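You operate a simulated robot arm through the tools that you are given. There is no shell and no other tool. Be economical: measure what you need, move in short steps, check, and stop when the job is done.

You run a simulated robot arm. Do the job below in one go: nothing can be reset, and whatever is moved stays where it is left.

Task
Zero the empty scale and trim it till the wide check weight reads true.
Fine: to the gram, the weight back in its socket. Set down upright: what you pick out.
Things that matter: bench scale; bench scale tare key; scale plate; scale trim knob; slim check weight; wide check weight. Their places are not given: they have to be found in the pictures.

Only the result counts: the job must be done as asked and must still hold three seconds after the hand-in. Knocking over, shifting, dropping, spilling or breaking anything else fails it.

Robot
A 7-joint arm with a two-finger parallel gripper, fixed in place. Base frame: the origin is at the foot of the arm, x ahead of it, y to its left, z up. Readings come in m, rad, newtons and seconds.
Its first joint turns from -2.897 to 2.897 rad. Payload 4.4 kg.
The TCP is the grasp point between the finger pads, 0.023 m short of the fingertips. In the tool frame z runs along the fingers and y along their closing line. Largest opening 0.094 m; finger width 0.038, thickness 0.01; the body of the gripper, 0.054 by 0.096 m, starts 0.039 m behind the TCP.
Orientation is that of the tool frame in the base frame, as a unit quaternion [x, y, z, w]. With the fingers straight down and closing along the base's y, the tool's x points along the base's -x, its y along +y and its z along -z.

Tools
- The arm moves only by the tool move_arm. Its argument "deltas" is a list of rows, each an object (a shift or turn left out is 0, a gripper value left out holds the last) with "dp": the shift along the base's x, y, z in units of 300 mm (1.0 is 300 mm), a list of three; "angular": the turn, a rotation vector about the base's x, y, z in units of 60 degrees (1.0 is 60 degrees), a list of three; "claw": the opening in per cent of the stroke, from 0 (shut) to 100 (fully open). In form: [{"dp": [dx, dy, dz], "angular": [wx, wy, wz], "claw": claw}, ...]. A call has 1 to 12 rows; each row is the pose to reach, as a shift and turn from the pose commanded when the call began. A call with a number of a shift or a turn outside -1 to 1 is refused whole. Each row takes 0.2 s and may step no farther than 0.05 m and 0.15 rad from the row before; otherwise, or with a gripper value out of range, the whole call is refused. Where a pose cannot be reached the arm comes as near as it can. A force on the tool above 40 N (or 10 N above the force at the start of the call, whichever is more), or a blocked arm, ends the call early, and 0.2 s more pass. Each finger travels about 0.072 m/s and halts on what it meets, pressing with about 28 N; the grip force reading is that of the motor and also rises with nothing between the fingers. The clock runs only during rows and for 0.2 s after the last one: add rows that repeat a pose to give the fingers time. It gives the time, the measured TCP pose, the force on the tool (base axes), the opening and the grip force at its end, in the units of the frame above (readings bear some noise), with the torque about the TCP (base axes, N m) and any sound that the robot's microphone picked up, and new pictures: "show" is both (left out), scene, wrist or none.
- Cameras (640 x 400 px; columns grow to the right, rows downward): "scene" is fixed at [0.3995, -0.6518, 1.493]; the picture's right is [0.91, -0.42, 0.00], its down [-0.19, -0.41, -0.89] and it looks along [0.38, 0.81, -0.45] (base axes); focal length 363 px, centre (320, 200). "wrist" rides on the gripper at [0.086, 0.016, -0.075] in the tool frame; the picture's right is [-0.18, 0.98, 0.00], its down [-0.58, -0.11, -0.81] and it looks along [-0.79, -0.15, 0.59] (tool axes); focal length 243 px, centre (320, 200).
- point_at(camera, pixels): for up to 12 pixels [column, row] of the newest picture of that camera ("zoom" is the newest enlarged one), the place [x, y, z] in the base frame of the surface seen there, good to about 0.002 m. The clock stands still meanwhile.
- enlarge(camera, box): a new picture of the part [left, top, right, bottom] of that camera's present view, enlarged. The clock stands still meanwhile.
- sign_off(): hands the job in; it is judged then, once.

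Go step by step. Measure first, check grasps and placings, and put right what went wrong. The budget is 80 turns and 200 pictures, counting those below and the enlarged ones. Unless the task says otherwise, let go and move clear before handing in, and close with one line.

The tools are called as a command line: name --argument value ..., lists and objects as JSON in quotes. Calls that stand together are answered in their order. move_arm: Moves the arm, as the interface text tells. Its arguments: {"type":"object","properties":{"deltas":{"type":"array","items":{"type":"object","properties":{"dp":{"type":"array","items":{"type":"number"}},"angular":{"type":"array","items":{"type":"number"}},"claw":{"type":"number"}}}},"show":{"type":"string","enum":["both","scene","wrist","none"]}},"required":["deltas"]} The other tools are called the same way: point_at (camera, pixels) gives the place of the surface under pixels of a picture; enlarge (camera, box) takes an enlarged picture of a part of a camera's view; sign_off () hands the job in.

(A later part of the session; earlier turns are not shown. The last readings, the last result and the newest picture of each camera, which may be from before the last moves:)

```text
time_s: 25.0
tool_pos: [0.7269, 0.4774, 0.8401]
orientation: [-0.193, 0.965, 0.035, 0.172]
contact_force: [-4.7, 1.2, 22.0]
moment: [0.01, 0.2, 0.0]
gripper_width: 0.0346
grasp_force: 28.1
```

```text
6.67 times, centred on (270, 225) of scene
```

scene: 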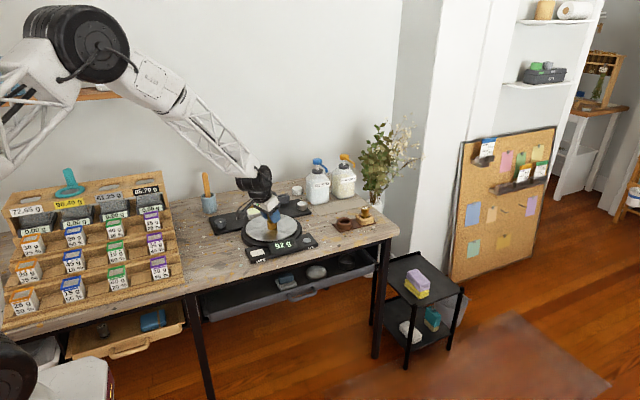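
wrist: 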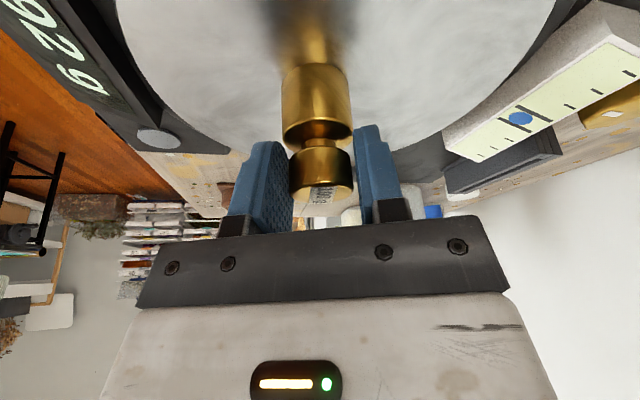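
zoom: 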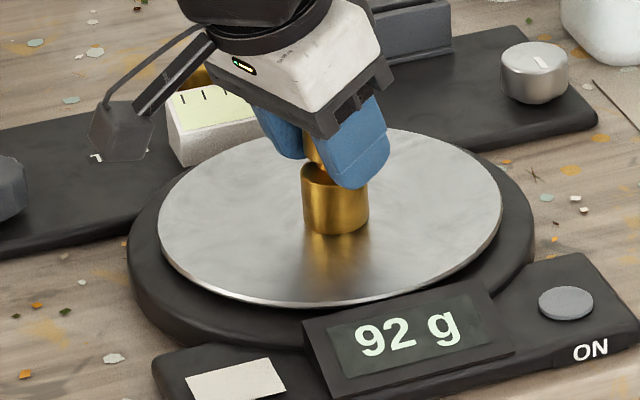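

It's in contact with 22 N and the display shows 92 g. I'll ease off about 2 mm, release, and retreat along the tool axis.

move_arm --deltas '[{"dp": [0, 0, 0.004]}, {"dp": [0, 0, 0.005]}, {"dp": [0, 0, 0.005], "claw": 60}, {"dp": [0, 0, 0.005]}, {"dp": [0, 0, 0.005]}]'

enlarge --camera "scene" --box '[222, 195, 318, 255]'

```text
time_s: 26.2
tool_pos: [0.7255, 0.4765, 0.8398]
orientation: [-0.193, 0.966, 0.034, 0.171]
contact_force: [-0.7, -0.6, -0.7]
moment: [0.01, -0.03, -0.01]
gripper_width: 0.0563
grasp_force: 0.0
```

scene: 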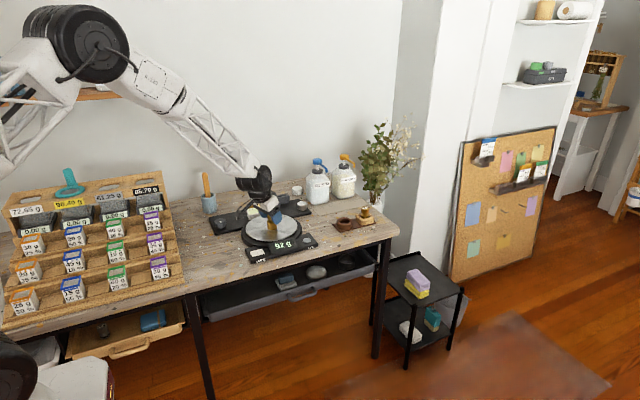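
wrist: 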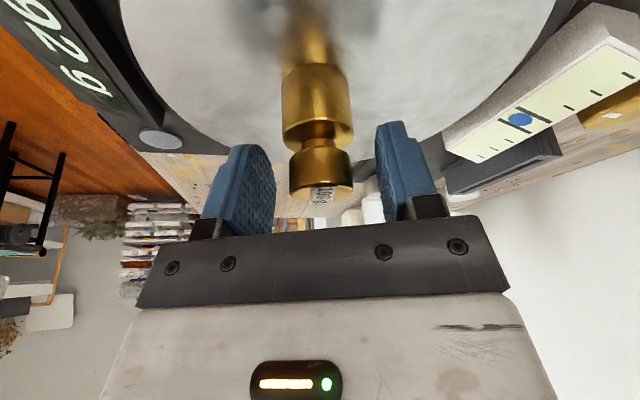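

```text
6.67 times, centred on (270, 225) of scene
```

zoom: 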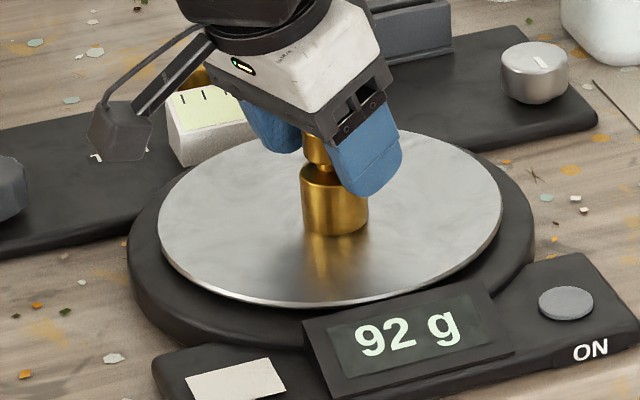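

The 100 g weight reads 92 g, so a trim is needed. I'll retreat along the tool axis, straighten up, and go above the dark knob at (0.557,0.598).

move_arm --deltas '[{"dp": [-0.02, -0.008, 0.06]}, {"dp": [-0.055, -0.023, 0.165]}, {"dp": [-0.105, -0.044, 0.313]}, {"dp": [-0.18, 0.04, 0.33], "angular": [-0.043, 0.1026, 0]}, {"dp": [-0.27, 0.13, 0.33], "angular": [-0.086, 0.2052, 0]}, {"dp": [-0.36, 0.22, 0.33], "angular": [-0.128, 0.3077, 0]}, {"dp": [-0.45, 0.31, 0.3], "angular": [-0.128, 0.3077, 0]}, {"dp": [-0.56, 0.4, 0.25], "angular": [-0.128, 0.3077, 0], "claw": 75}, {"dp": [-0.56, 0.4, 0.25], "angular": [-0.128, 0.3077, 0]}]'

enlarge --camera "scene" --box '[200, 185, 328, 265]'

enlarge --camera "wrist" --box '[200, 0, 440, 150]'

```text
time_s: 28.2
tool_pos: [0.5578, 0.5959, 0.9174]
orientation: [-0.196, 0.981, 0.0, 0.0]
contact_force: [-1.1, -0.8, -1.0]
moment: [-0.03, 0.0, -0.01]
gripper_width: 0.0705
grasp_force: 0.1
```

scene: 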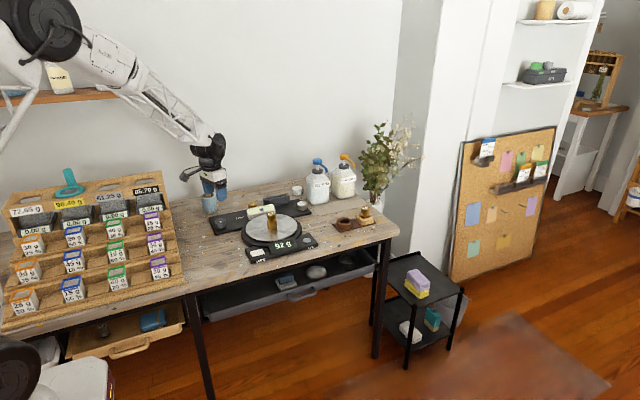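
wrist: 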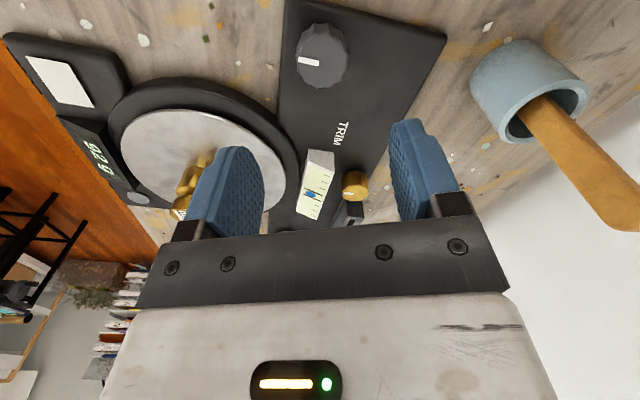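

```text
5.00 times, centred on (264, 225) of scene
```

zoom: 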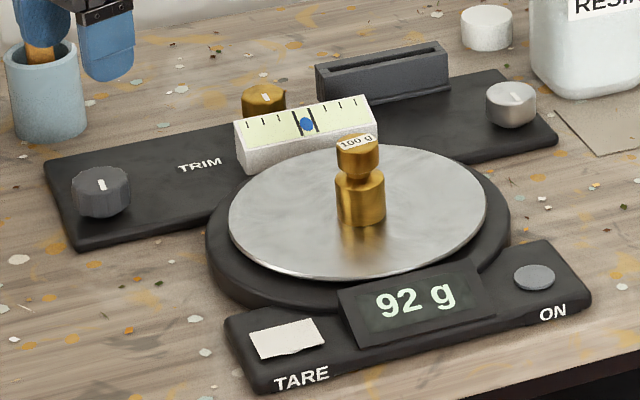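

```text
2.67 times, centred on (320, 75) of wrist
```

zoom: 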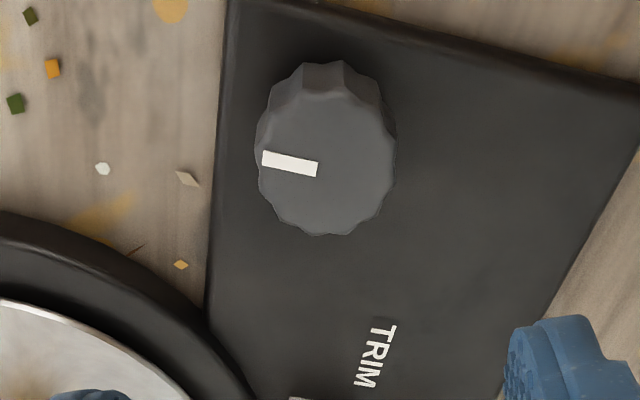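

The weight stands upright and reads 92 g. I'll measure the knob's top precisely.

point_at --camera "zoom" --pixels '[[264, 165], [388, 155], [325, 228], [325, 98], [325, 160], [268, 158], [315, 170], [325, 70]]'

point_at --camera "scene" --pixels '[[220, 218], [220, 221], [220, 226], [208, 200], [215, 206], [202, 206]]'

```text
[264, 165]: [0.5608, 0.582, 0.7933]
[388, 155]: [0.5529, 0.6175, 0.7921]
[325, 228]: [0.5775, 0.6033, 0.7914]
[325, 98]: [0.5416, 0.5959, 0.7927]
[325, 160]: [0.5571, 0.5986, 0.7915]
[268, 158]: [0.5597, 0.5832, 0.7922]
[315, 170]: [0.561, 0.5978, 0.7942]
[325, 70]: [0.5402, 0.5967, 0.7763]
```

```text
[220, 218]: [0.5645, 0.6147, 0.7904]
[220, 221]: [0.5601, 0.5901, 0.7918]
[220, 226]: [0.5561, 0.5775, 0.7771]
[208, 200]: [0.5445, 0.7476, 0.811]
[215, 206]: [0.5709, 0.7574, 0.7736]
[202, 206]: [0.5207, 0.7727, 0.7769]
```

The knob's centre is (0.5585,0.599), it's 0.039 wide, and its top is at 0.792. I'll descend around it with the fingers still open.

move_arm --deltas '[{"dp": [0.002, 0.01, -0.14]}, {"dp": [0.002, 0.01, -0.28]}, {"dp": [0.002, 0.01, -0.37]}, {"dp": [0.002, 0.01, -0.421]}, {"dp": [0.002, 0.01, -0.421]}, {"dp": [0.002, 0.01, -0.421]}]'

enlarge --camera "scene" --box '[190, 190, 270, 240]'

```text
time_s: 29.6
tool_pos: [0.5575, 0.5998, 0.7907]
orientation: [-0.195, 0.981, 0.0, 0.001]
contact_force: [0.6, -0.7, -0.3]
moment: [-0.01, 0.01, 0.03]
gripper_width: 0.0705
grasp_force: 0.0
```

scene: 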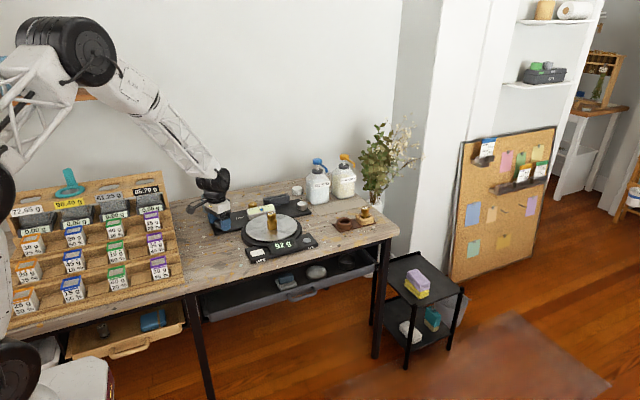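
wrist: 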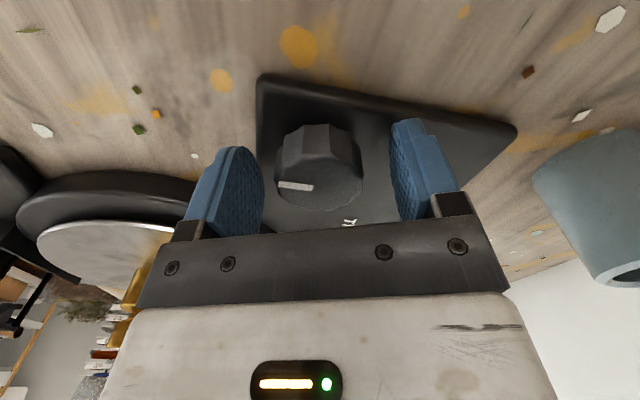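

```text
8.00 times, centred on (230, 215) of scene
```

zoom: 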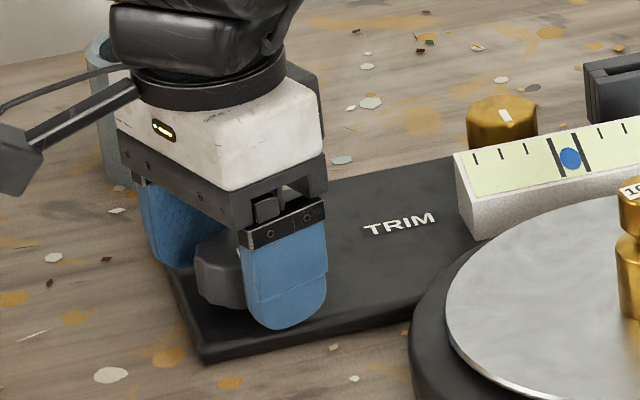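

The knob sits between the pads. I'll close and try a small turn clockwise (about −8°).

move_arm --deltas '[{"claw": 0}, {"claw": 0}, {"claw": 0}, {"claw": 0}, {"angular": [0, 0, -0.07]}, {"angular": [0, 0, -0.14]}, {"angular": [0, 0, -0.14]}]' --show "wrist"

enlarge --camera "scene" --box '[200, 185, 328, 265]'

```text
time_s: 31.2
tool_pos: [0.5581, 0.5994, 0.7899]
orientation: [-0.123, 0.992, -0.001, 0.001]
contact_force: [8.1, -29.1, 17.4]
moment: [-0.87, 0.43, -0.06]
gripper_width: 0.0416
grasp_force: 45.2
```

wrist: 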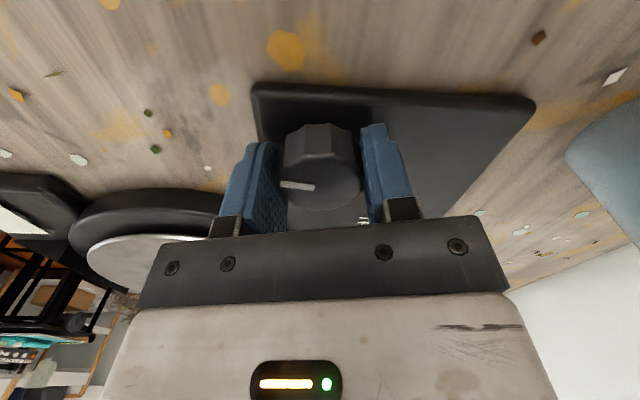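

```text
5.00 times, centred on (264, 225) of scene
```

zoom: 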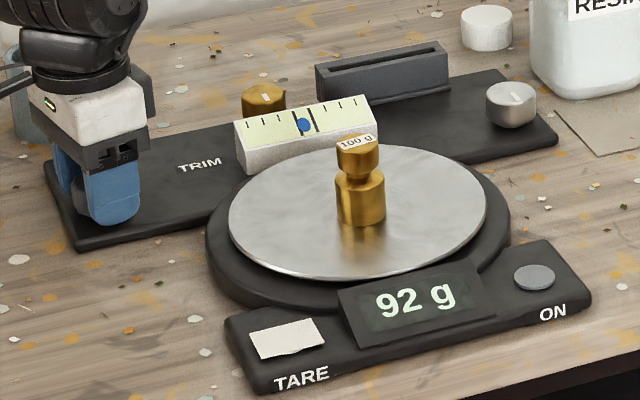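

There's a 29 N side force, so I'm off-centre. The gauge's bubble also moved slightly, from zoom col 306 to 303. I'll open and look at what has changed.

move_arm --deltas '[{"claw": 65}, {"claw": 65}, {"claw": 65}]' --show "wrist"

enlarge --camera "scene" --box '[200, 185, 328, 265]'

enlarge --camera "wrist" --box '[220, 80, 420, 205]'

point_at --camera "wrist" --pixels '[[295, 190], [280, 184], [313, 187], [345, 185], [320, 208], [320, 162]]'

```text
time_s: 32.0
tool_pos: [0.5574, 0.5988, 0.7899]
orientation: [-0.124, 0.992, 0.001, 0.0]
contact_force: [-0.2, 0.0, -0.1]
moment: [-0.01, 0.0, 0.02]
gripper_width: 0.061
grasp_force: 0.1
```

wrist: 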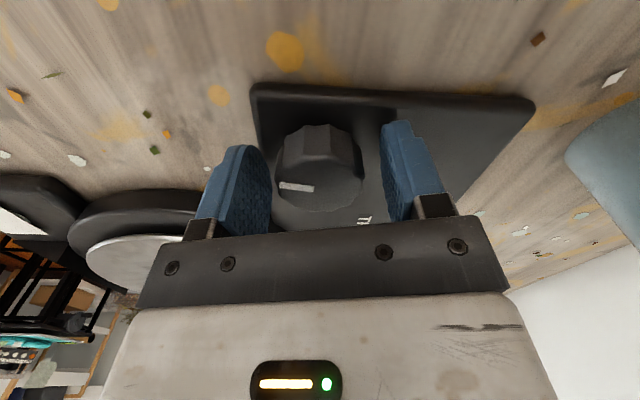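

```text
5.00 times, centred on (264, 225) of scene
```

zoom: 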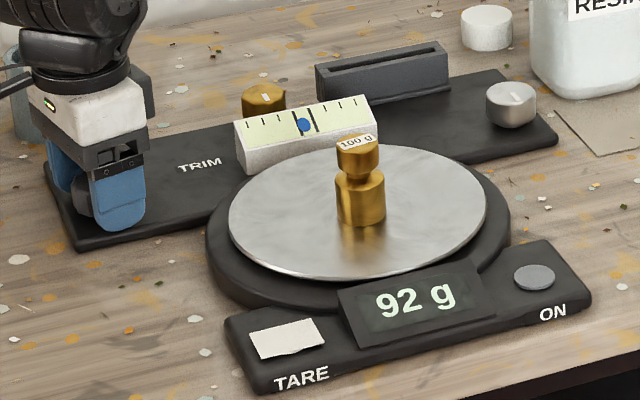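

```text
3.20 times, centred on (320, 142) of wrist
```

zoom: 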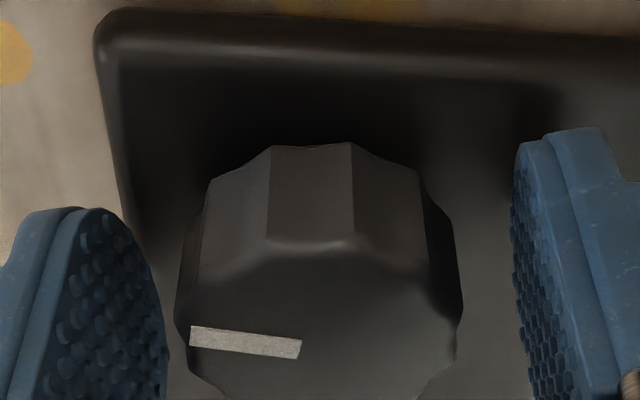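

```text
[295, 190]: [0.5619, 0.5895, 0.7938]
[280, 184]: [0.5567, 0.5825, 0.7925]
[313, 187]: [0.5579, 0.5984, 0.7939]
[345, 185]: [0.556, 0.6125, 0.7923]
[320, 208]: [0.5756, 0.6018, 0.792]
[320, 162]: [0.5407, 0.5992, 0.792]
```

The knob turned about 8° clockwise. I'll zoom on the gauge.

enlarge --camera "scene" --box '[244, 198, 284, 223]'

```text
16.00 times, centred on (264, 210) of scene
```

zoom: 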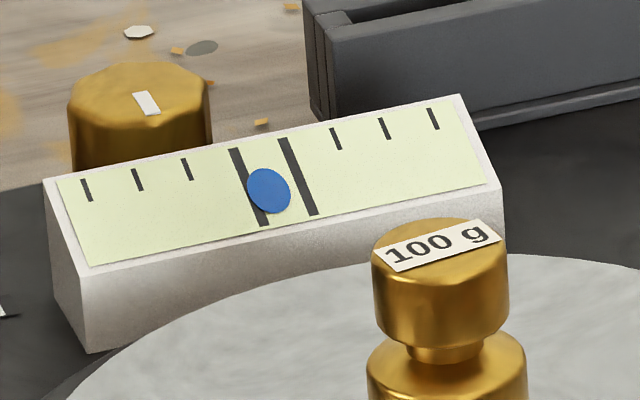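

The bubble follows this knob while the reading stays at 92 g. A further turn will show whether it affects the weighing at all. I'll re-grip slightly recentred and turn about −12° more.

move_arm --deltas '[{"dp": [0.002, -0.003, 0.004], "claw": 0}, {"dp": [0.002, -0.003, 0.004]}, {"dp": [0.002, -0.003, 0.004]}, {"dp": [0.002, -0.003, 0.004]}, {"dp": [0.002, -0.003, 0.004], "angular": [0, 0, -0.07]}, {"dp": [0.002, -0.003, 0.004], "angular": [0, 0, -0.14]}, {"dp": [0.002, -0.003, 0.004], "angular": [0, 0, -0.2]}, {"dp": [0.002, -0.003, 0.004], "angular": [0, 0, -0.2]}]' --show "none"

enlarge --camera "scene" --box '[200, 185, 328, 265]'

```text
time_s: 33.1
tool_pos: [0.5584, 0.5996, 0.7906]
orientation: [-0.109, 0.994, 0.0, 0.0]
contact_force: [0.3, 13.3, -6.8]
moment: [0.31, 0.38, 0.01]
gripper_width: 0.0415
grasp_force: 44.8
stopped in row 5: the force on the tool passed its limit at 40 N (the readings are from after the stop); the commanded pose is now the measured one
```

```text
5.00 times, centred on (264, 225) of scene
```

zoom: 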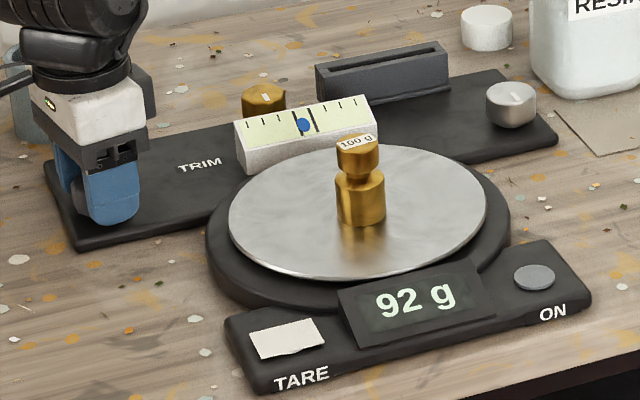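

The force limit stopped it and the arm has resettled with less side load. I'll continue turning from here in small steps.

move_arm --deltas '[{"angular": [0, 0, -0.05]}, {"angular": [0, 0, -0.1]}, {"angular": [0, 0, -0.15]}, {"angular": [0, 0, -0.2]}, {"angular": [0, 0, -0.2]}]' --show "wrist"

enlarge --camera "scene" --box '[200, 185, 328, 265]'

```text
time_s: 34.3
tool_pos: [0.5584, 0.5999, 0.7899]
orientation: [-0.004, 1.0, -0.001, 0.0]
contact_force: [-23.4, 0.9, 9.6]
moment: [0.17, 0.49, -0.03]
gripper_width: 0.0416
grasp_force: 45.4
```

wrist: 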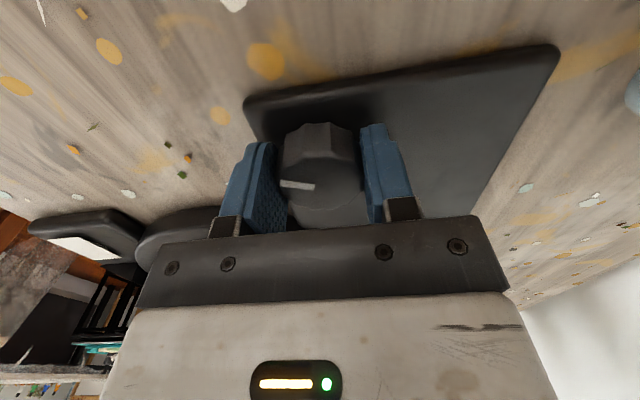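

```text
5.00 times, centred on (264, 225) of scene
```

zoom: 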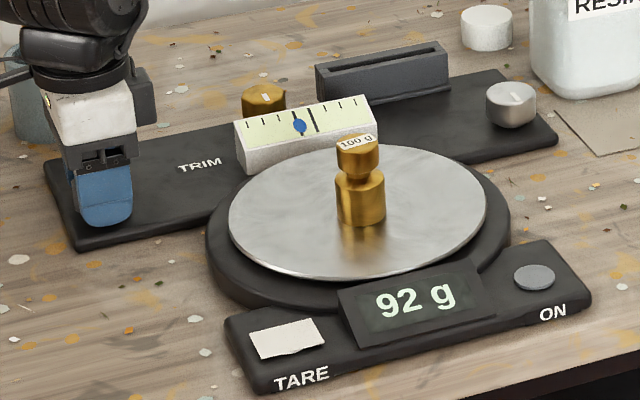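

After about −22° the bubble has drifted to the left line but the reading hasn't changed, so the dark knob is a levelling control, not the trim. I'll turn it back by the same +22° to restore the level.

move_arm --deltas '[{"angular": [0, 0, 0.06]}, {"angular": [0, 0, 0.12]}, {"angular": [0, 0, 0.18]}, {"angular": [0, 0, 0.24]}, {"angular": [0, 0, 0.3]}, {"angular": [0, 0, 0.367]}, {"angular": [0, 0, 0.367]}]' --show "wrist"

enlarge --camera "scene" --box '[244, 198, 284, 223]'

```text
time_s: 35.9
tool_pos: [0.5585, 0.5985, 0.7896]
orientation: [-0.196, 0.981, 0.0, 0.0]
contact_force: [-2.1, 26.7, -26.7]
moment: [0.16, 0.24, 0.03]
gripper_width: 0.0417
grasp_force: 44.5
```

wrist: 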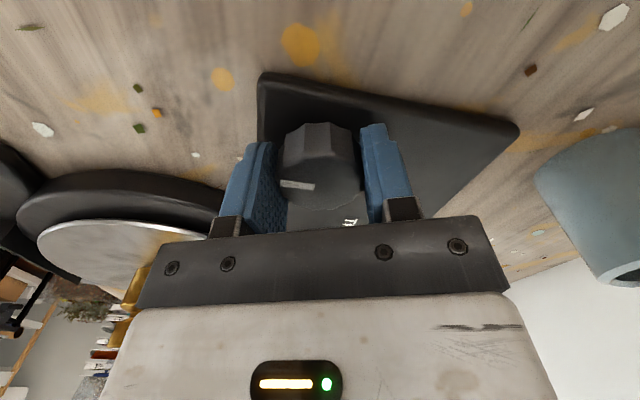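

```text
16.00 times, centred on (264, 210) of scene
```

zoom: 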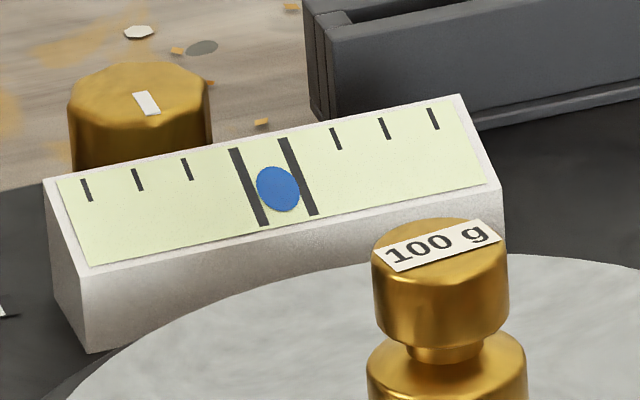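

The bubble is back at the centre (278,190). I'll release, rise, and look at the gold knob from a nearby vantage.

move_arm --deltas '[{"claw": 65}, {"claw": 65}, {"claw": 65}, {"dp": [0, 0, 0.1]}, {"dp": [0, 0, 0.25]}, {"dp": [0, 0.02, 0.4]}, {"dp": [0, 0.08, 0.5]}, {"dp": [0.08, 0.15, 0.53]}, {"dp": [0.08, 0.15, 0.53]}]'

enlarge --camera "scene" --box '[200, 185, 328, 265]'

enlarge --camera "wrist" --box '[200, 0, 440, 150]'

```text
time_s: 37.9
tool_pos: [0.583, 0.6433, 0.9503]
orientation: [-0.196, 0.981, 0.0, 0.0]
contact_force: [0.4, 0.5, -0.3]
moment: [-0.01, -0.02, -0.03]
gripper_width: 0.0611
grasp_force: 0.1
```

scene: 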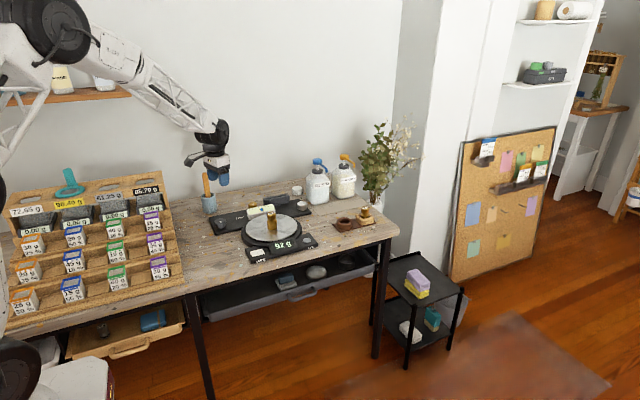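
wrist: 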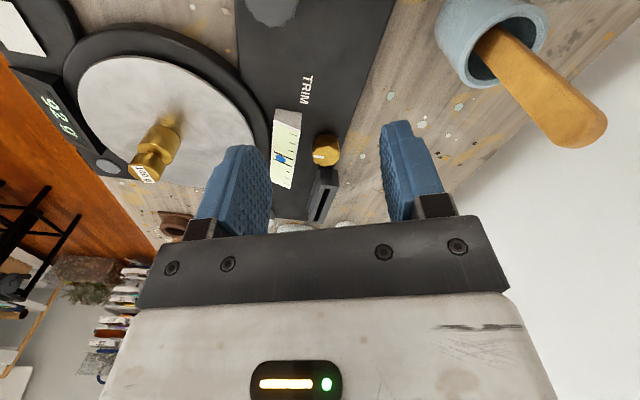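

```text
5.00 times, centred on (264, 225) of scene
```

zoom: 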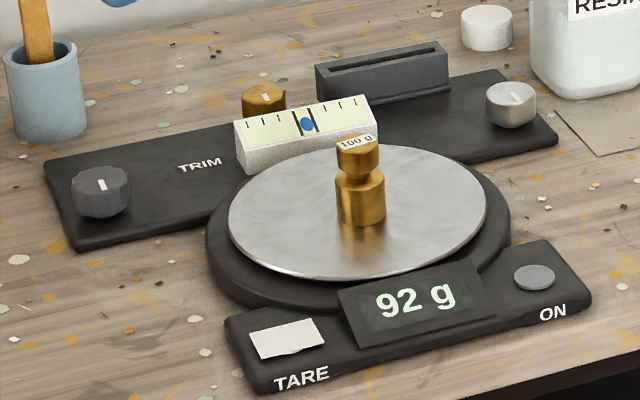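

```text
2.67 times, centred on (320, 75) of wrist
```

zoom: 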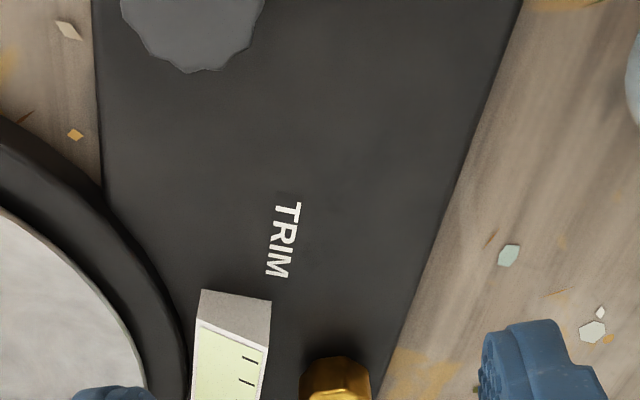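

The dark knob and bubble are restored. From here TRIM sits beside the gold knob. I'll measure that knob and the things next to it.

enlarge --camera "wrist" --box '[248, 95, 408, 195]'

point_at --camera "wrist" --pixels '[[315, 158], [338, 154], [327, 166], [327, 145], [326, 156], [300, 113], [292, 187], [297, 150], [318, 186], [338, 180], [315, 200]]'

```text
4.00 times, centred on (328, 145) of wrist
```

zoom: 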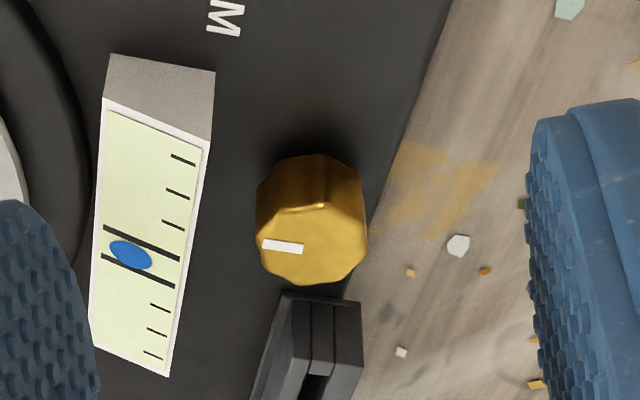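

```text
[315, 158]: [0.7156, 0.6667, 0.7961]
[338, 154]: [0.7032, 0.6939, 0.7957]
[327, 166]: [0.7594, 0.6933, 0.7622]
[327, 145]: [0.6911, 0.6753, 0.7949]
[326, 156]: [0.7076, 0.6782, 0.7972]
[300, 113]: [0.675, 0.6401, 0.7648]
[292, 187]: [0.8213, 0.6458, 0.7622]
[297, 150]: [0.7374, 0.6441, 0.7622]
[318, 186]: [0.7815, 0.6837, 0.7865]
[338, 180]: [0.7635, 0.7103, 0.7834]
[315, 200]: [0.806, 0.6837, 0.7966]
```

point_at --camera "zoom" --pixels '[[262, 240], [364, 228], [310, 278], [310, 212], [312, 245], [210, 140], [172, 370], [190, 260], [290, 297], [355, 305], [312, 162], [260, 200]]'

point_at --camera "scene" --pixels '[[252.8, 202], [252.8, 205.5], [250, 207], [264, 199], [290, 194], [289, 202], [274, 206]]'

```text
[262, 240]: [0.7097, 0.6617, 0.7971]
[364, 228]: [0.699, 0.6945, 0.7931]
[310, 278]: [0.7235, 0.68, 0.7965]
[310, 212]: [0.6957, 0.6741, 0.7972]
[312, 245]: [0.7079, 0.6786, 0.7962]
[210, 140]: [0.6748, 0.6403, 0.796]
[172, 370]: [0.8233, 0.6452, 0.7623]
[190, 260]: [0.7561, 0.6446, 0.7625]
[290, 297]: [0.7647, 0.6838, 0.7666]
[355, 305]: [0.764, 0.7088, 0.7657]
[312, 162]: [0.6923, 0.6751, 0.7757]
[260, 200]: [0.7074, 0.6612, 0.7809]
```

```text
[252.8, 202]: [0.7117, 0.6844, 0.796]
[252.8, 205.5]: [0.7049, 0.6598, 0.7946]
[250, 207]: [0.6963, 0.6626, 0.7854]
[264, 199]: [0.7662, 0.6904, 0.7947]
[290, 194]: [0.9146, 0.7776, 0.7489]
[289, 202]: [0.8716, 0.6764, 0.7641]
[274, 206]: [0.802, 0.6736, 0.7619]
```

The gold knob's centre is (0.707,0.677), radius about 0.0175, top 0.797. The gauge is 2 cm in front and the slot box 4 cm to the right, so I'll close along x. I'll turn the tool and move above it.

move_arm --deltas '[{"dp": [0.05, 0.014, 0], "angular": [0, 0, 0.125]}, {"dp": [0.1, 0.028, -0.02], "angular": [0, 0, 0.25]}, {"dp": [0.15, 0.042, -0.04], "angular": [0, 0, 0.375]}, {"dp": [0.2, 0.056, -0.07], "angular": [0, 0, 0.5]}, {"dp": [0.25, 0.07, -0.1], "angular": [0, 0, 0.625]}, {"dp": [0.3, 0.084, -0.13], "angular": [0, 0, 0.75]}, {"dp": [0.36, 0.098, -0.15], "angular": [0, 0, 0.875]}, {"dp": [0.413, 0.112, -0.167], "angular": [0, 0, 1.0], "claw": 55}, {"dp": [0.413, 0.112, -0.167], "angular": [0, 0, 1.0]}]' --show "none"

move_arm --deltas '[{"angular": [0, 0, 0.123]}, {"angular": [0, 0, 0.123]}]'

enlarge --camera "scene" --box '[206, 175, 318, 245]'

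```text
time_s: 39.9
tool_pos: [0.7067, 0.678, 0.8979]
orientation: [-0.66, 0.752, -0.001, 0.0]
contact_force: [-0.8, -0.2, -0.4]
moment: [-0.01, 0.01, -0.01]
gripper_width: 0.0519
grasp_force: 0.1
```

```text
time_s: 40.5
tool_pos: [0.7066, 0.6767, 0.8986]
orientation: [0.707, -0.707, 0.0, 0.0]
contact_force: [-0.2, -0.5, -0.3]
moment: [0.01, 0.04, -0.02]
gripper_width: 0.0518
grasp_force: 0.1
```

scene: 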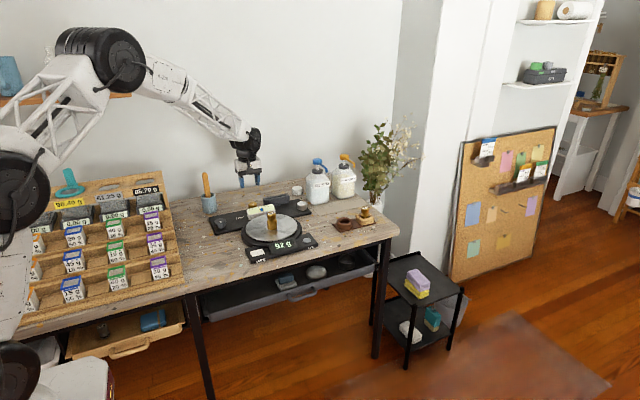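
wrist: 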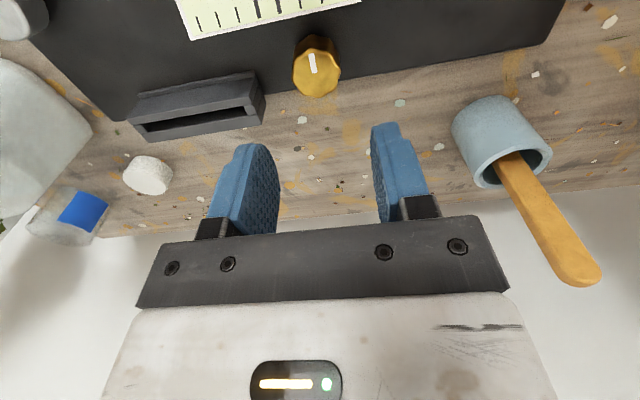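

```text
5.71 times, centred on (262, 210) of scene
```

zoom: 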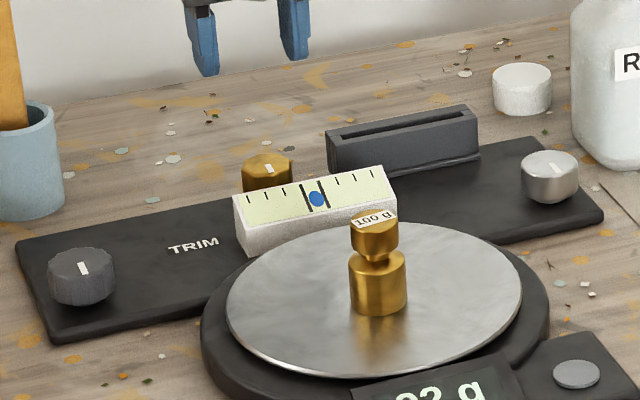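

Hovering over it. I'll re-measure the knob from this view before descending.

enlarge --camera "wrist" --box '[256, 20, 384, 100]'

point_at --camera "zoom" --pixels '[[190, 250], [418, 235], [300, 360], [300, 170], [300, 260], [280, 180], [290, 250]]'

```text
5.00 times, centred on (320, 60) of wrist
```

zoom: 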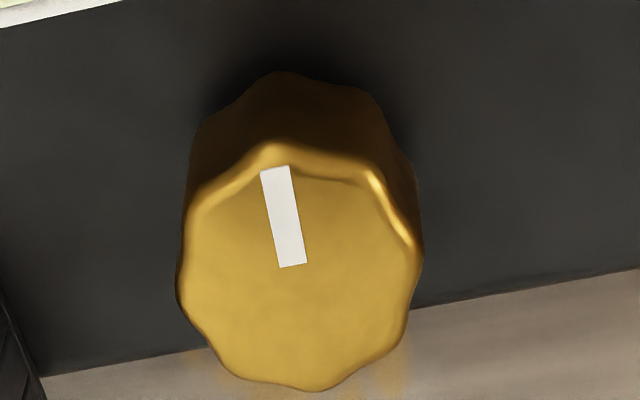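

```text
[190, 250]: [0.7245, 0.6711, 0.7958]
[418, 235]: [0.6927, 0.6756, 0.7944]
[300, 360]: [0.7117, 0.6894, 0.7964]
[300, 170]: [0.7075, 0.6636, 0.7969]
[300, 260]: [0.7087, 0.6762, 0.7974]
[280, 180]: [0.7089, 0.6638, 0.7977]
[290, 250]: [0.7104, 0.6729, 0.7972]
```

The centre is about (0.7086,0.677). I'll descend around it, still open.

move_arm --deltas '[{"dp": [0.007, 0, -0.14]}, {"dp": [0.007, 0, -0.26]}, {"dp": [0.007, 0, -0.33]}, {"dp": [0.007, 0, -0.355]}, {"dp": [0.007, 0, -0.355]}, {"dp": [0.007, 0, -0.355]}]'

enlarge --camera "scene" --box '[206, 185, 318, 255]'

```text
time_s: 41.9
tool_pos: [0.708, 0.6766, 0.7931]
orientation: [-0.707, 0.708, -0.001, 0.0]
contact_force: [-1.3, 0.0, -0.8]
moment: [0.03, 0.0, -0.02]
gripper_width: 0.0518
grasp_force: 0.2
```

scene: 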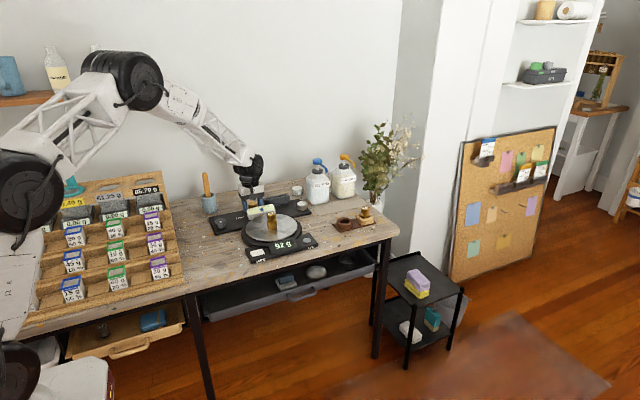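
wrist: 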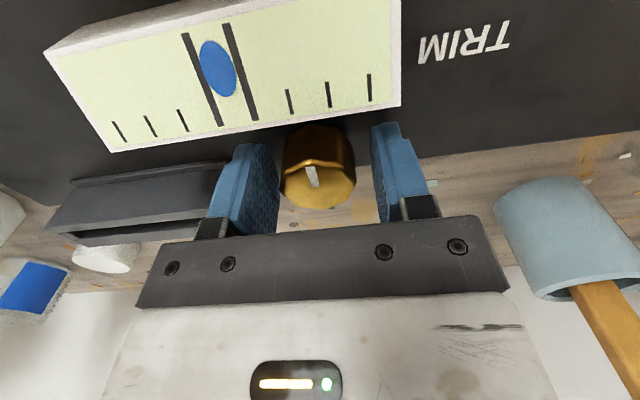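

```text
5.71 times, centred on (262, 220) of scene
```

zoom: 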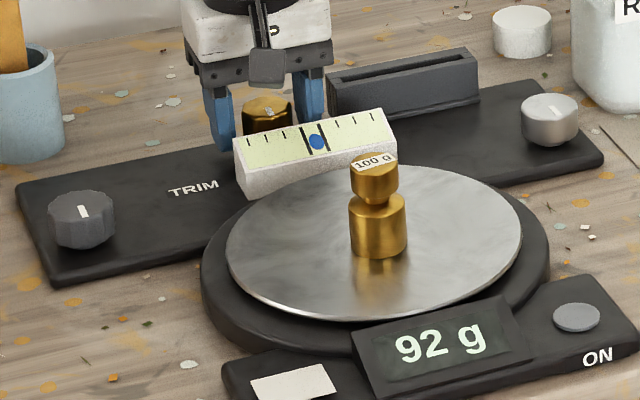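

Well centred. I'll close and turn −8° clockwise.

move_arm --deltas '[{"claw": 0}, {"claw": 0}, {"claw": 0}, {"claw": 0}, {"angular": [0, 0, -0.05]}, {"angular": [0, 0, -0.1]}, {"angular": [0, 0, -0.14]}, {"angular": [0, 0, -0.14]}]' --show "none"

enlarge --camera "scene" --box '[206, 185, 318, 255]'

```text
time_s: 42.9
tool_pos: [0.709, 0.6764, 0.7932]
orientation: [-0.706, 0.708, -0.001, 0.0]
contact_force: [9.4, 4.9, -4.0]
moment: [0.1, 0.45, -0.04]
gripper_width: 0.0357
grasp_force: 45.0
stopped in row 4: the force on the tool passed its limit at 41 N (the readings are from after the stop); the commanded pose is now the measured one
```

```text
5.71 times, centred on (262, 220) of scene
```

zoom: 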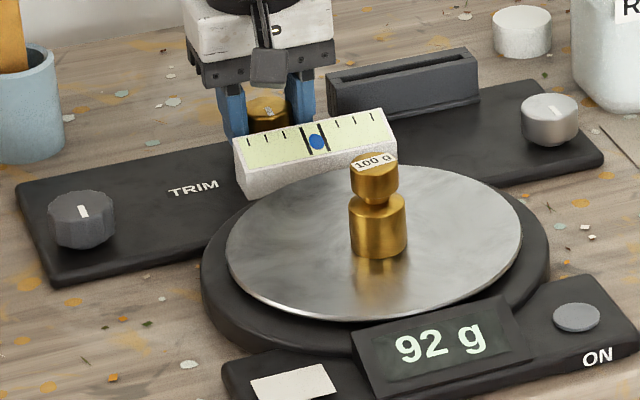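

It's gripped and the side load has settled. Now the clockwise turn.

move_arm --deltas '[{"angular": [0, 0, -0.05]}, {"angular": [0, 0, -0.1]}, {"angular": [0, 0, -0.15]}, {"angular": [0, 0, -0.2]}, {"angular": [0, 0, -0.2]}]' --show "wrist"

enlarge --camera "scene" --box '[206, 185, 318, 255]'

```text
time_s: 44.1
tool_pos: [0.7113, 0.6758, 0.7929]
orientation: [-0.628, 0.778, -0.001, 0.0]
contact_force: [17.1, 2.1, -3.1]
moment: [-0.37, 0.62, -0.03]
gripper_width: 0.036
grasp_force: 45.5
```

wrist: 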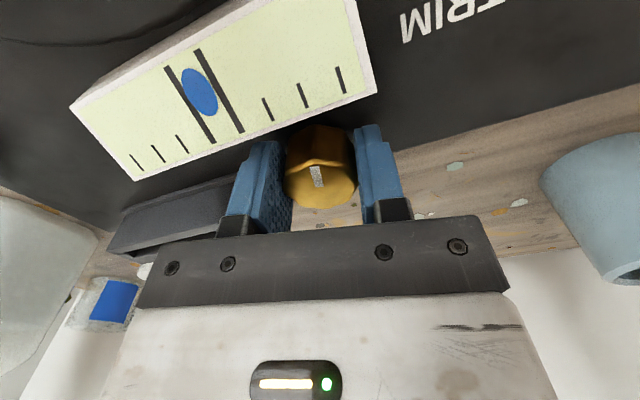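

```text
5.71 times, centred on (262, 220) of scene
```

zoom: 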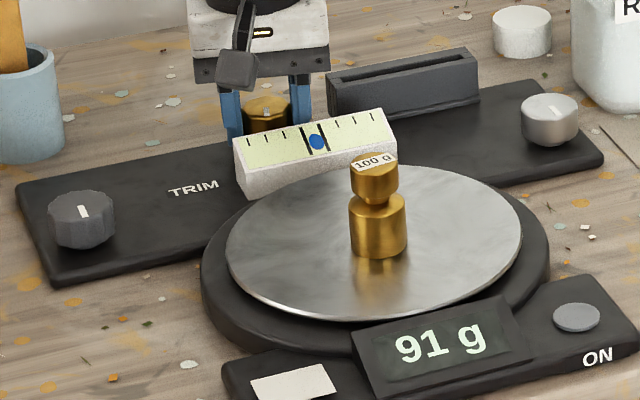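

The gold knob is the trim: −11° took the reading to 91 g. It needs counter-clockwise, so I'll turn +36° and read.

move_arm --deltas '[{"angular": [0, 0, 0.08]}, {"angular": [0, 0, 0.16]}, {"angular": [0, 0, 0.24]}, {"angular": [0, 0, 0.32]}, {"angular": [0, 0, 0.4]}, {"angular": [0, 0, 0.48]}, {"angular": [0, 0, 0.56]}, {"angular": [0, 0, 0.6]}, {"angular": [0, 0, 0.6]}]' --show "wrist"

enlarge --camera "scene" --box '[206, 185, 318, 255]'

```text
time_s: 44.7
tool_pos: [0.7096, 0.6767, 0.7925]
orientation: [-0.684, 0.729, -0.001, 0.0]
contact_force: [9.5, 8.1, -6.9]
moment: [-0.16, 0.36, -0.02]
gripper_width: 0.0362
grasp_force: 45.2
stopped in row 2: the force on the tool passed its limit at 42 N (the readings are from after the stop); the commanded pose is now the measured one
```

wrist: 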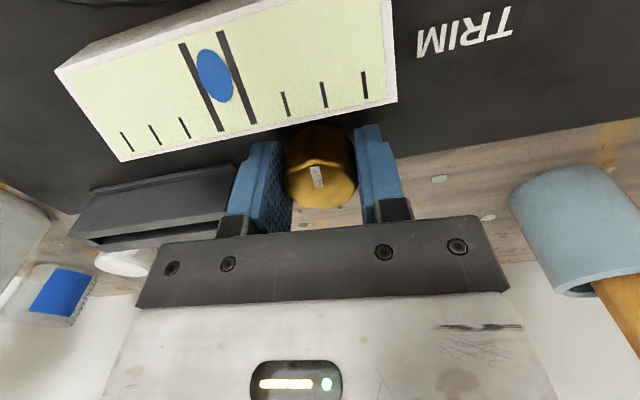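

```text
5.71 times, centred on (262, 220) of scene
```

zoom: 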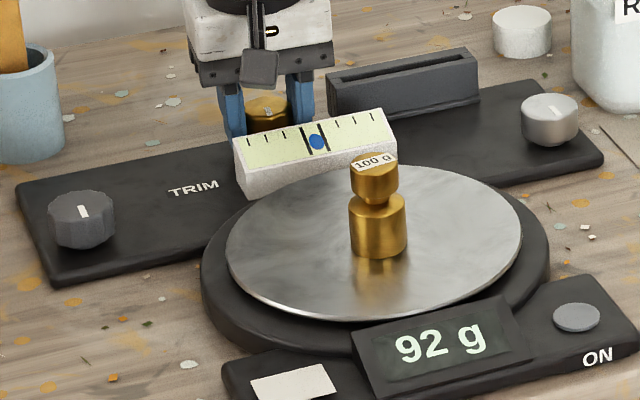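

It tripped on side load after about 9°, and the reading is back to 92 g. I'll continue with gentler steps.

move_arm --deltas '[{"angular": [0, 0, 0.05]}, {"angular": [0, 0, 0.1]}, {"angular": [0, 0, 0.15]}, {"angular": [0, 0, 0.2]}, {"angular": [0, 0, 0.25]}, {"angular": [0, 0, 0.3]}, {"angular": [0, 0, 0.35]}, {"angular": [0, 0, 0.4]}, {"angular": [0, 0, 0.45]}, {"angular": [0, 0, 0.5]}, {"angular": [0, 0, 0.5]}]' --show "wrist"

enlarge --camera "scene" --box '[206, 185, 318, 255]'

```text
time_s: 46.2
tool_pos: [0.7112, 0.6772, 0.7932]
orientation: [0.799, -0.601, 0.0, -0.002]
contact_force: [11.2, 7.9, -6.7]
moment: [-0.19, 0.39, -0.02]
gripper_width: 0.0356
grasp_force: 45.3
stopped in row 7: the force on the tool passed its limit at 43 N (the readings are from after the stop); the commanded pose is now the measured one
```

wrist: 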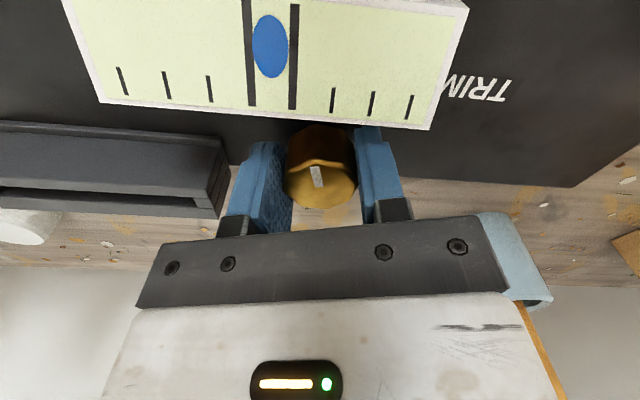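

```text
5.71 times, centred on (262, 220) of scene
```

zoom: 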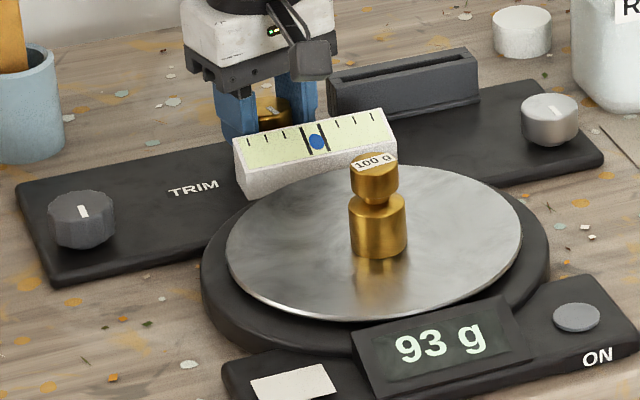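

The reading is now 93 g at yaw 106°, about 0.06 g per degree, so roughly 120° more is needed. I'll keep turning with a tiny shift to relieve the side load.

move_arm --deltas '[{"dp": [0.0015, 0.001, -0.001], "angular": [0, 0, 0.05]}, {"dp": [0.0015, 0.001, -0.001], "angular": [0, 0, 0.1]}, {"dp": [0.0015, 0.001, -0.001], "angular": [0, 0, 0.15]}, {"dp": [0.0015, 0.001, -0.001], "angular": [0, 0, 0.2]}, {"dp": [0.0015, 0.001, -0.001], "angular": [0, 0, 0.25]}, {"dp": [0.0015, 0.001, -0.001], "angular": [0, 0, 0.3]}, {"dp": [0.0015, 0.001, -0.001], "angular": [0, 0, 0.35]}, {"dp": [0.0015, 0.001, -0.001], "angular": [0, 0, 0.4]}, {"dp": [0.0015, 0.001, -0.001], "angular": [0, 0, 0.45]}, {"dp": [0.0015, 0.001, -0.001], "angular": [0, 0, 0.5]}, {"dp": [0.0015, 0.001, -0.001], "angular": [0, 0, 0.5]}]' --show "wrist"

enlarge --camera "scene" --box '[206, 185, 318, 255]'

```text
time_s: 48.6
tool_pos: [0.7114, 0.6768, 0.7924]
orientation: [0.928, -0.374, 0.0, -0.002]
contact_force: [11.1, -22.0, 13.6]
moment: [-0.88, 0.36, 0.02]
gripper_width: 0.0356
grasp_force: 44.9
```

wrist: 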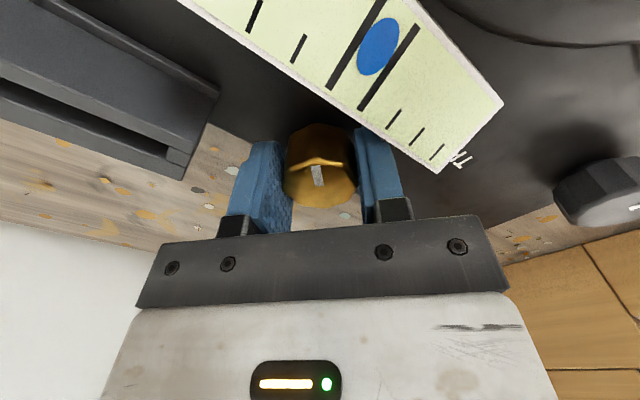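

```text
5.71 times, centred on (262, 220) of scene
```

zoom: 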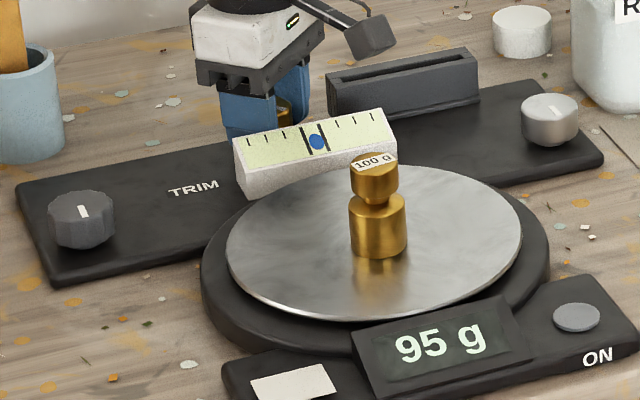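

95 g at yaw 136°. I'll continue another 30° with a small relief shift.

move_arm --deltas '[{"dp": [0.001, -0.002, 0.001], "angular": [0, 0, 0.05]}, {"dp": [0.001, -0.002, 0.001], "angular": [0, 0, 0.1]}, {"dp": [0.001, -0.002, 0.001], "angular": [0, 0, 0.15]}, {"dp": [0.001, -0.002, 0.001], "angular": [0, 0, 0.2]}, {"dp": [0.001, -0.002, 0.001], "angular": [0, 0, 0.25]}, {"dp": [0.001, -0.002, 0.001], "angular": [0, 0, 0.3]}, {"dp": [0.001, -0.002, 0.001], "angular": [0, 0, 0.35]}, {"dp": [0.001, -0.002, 0.001], "angular": [0, 0, 0.4]}, {"dp": [0.001, -0.002, 0.001], "angular": [0, 0, 0.45]}, {"dp": [0.001, -0.002, 0.001], "angular": [0, 0, 0.5]}, {"dp": [0.001, -0.002, 0.001], "angular": [0, 0, 0.5]}]' --show "wrist"

enlarge --camera "scene" --box '[206, 185, 318, 255]'

```text
time_s: 49.5
tool_pos: [0.711, 0.6772, 0.7935]
orientation: [0.952, -0.305, 0.0, -0.003]
contact_force: [7.1, 10.7, -4.9]
moment: [-0.38, 0.6, -0.01]
gripper_width: 0.0354
grasp_force: 45.1
stopped in row 4: the force on the tool passed its limit at 44 N (the readings are from after the stop); the commanded pose is now the measured one
```

wrist: 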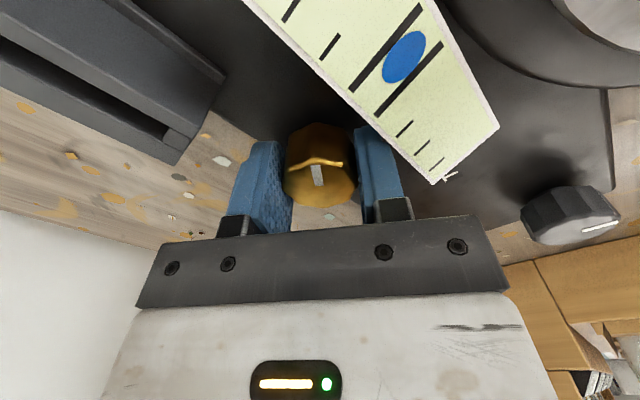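

```text
5.71 times, centred on (262, 220) of scene
```

zoom: 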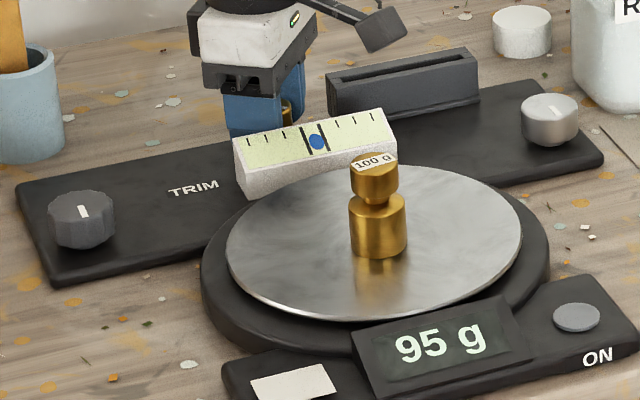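

144° and still 95 g. I'll continue without the shift.

move_arm --deltas '[{"angular": [0, 0, 0.04]}, {"angular": [0, 0, 0.08]}, {"angular": [0, 0, 0.12]}, {"angular": [0, 0, 0.16]}, {"angular": [0, 0, 0.2]}, {"angular": [0, 0, 0.25]}, {"angular": [0, 0, 0.3]}, {"angular": [0, 0, 0.35]}, {"angular": [0, 0, 0.4]}, {"angular": [0, 0, 0.45]}, {"angular": [0, 0, 0.5]}, {"angular": [0, 0, 0.5]}]' --show "wrist"

enlarge --camera "scene" --box '[206, 185, 318, 255]'

```text
time_s: 50.6
tool_pos: [0.7106, 0.6772, 0.793]
orientation: [0.976, -0.218, -0.001, -0.004]
contact_force: [6.2, 11.6, -6.1]
moment: [-0.51, 0.39, -0.02]
gripper_width: 0.0358
grasp_force: 45.2
stopped in row 5: the force on the tool passed its limit at 42 N (the readings are from after the stop); the commanded pose is now the measured one
```

wrist: 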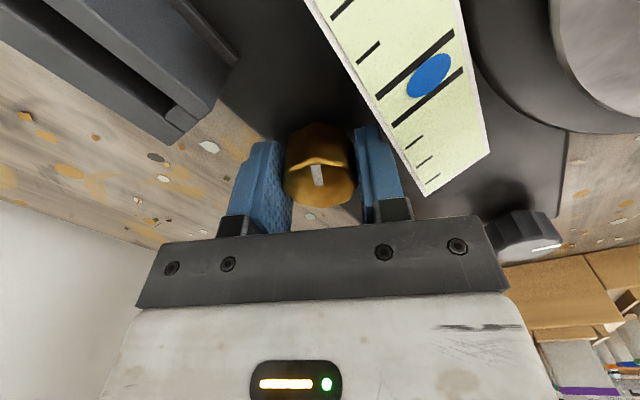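

```text
5.71 times, centred on (262, 220) of scene
```

zoom: 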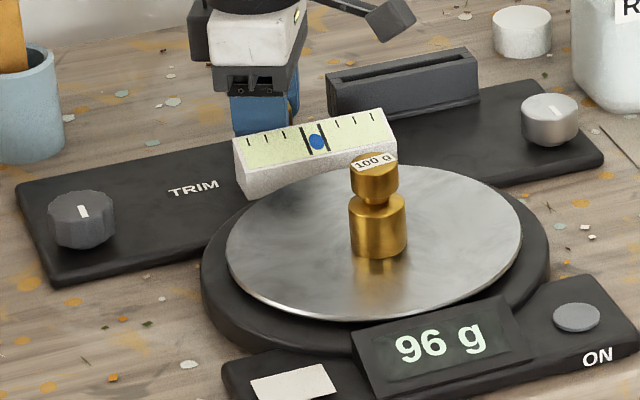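

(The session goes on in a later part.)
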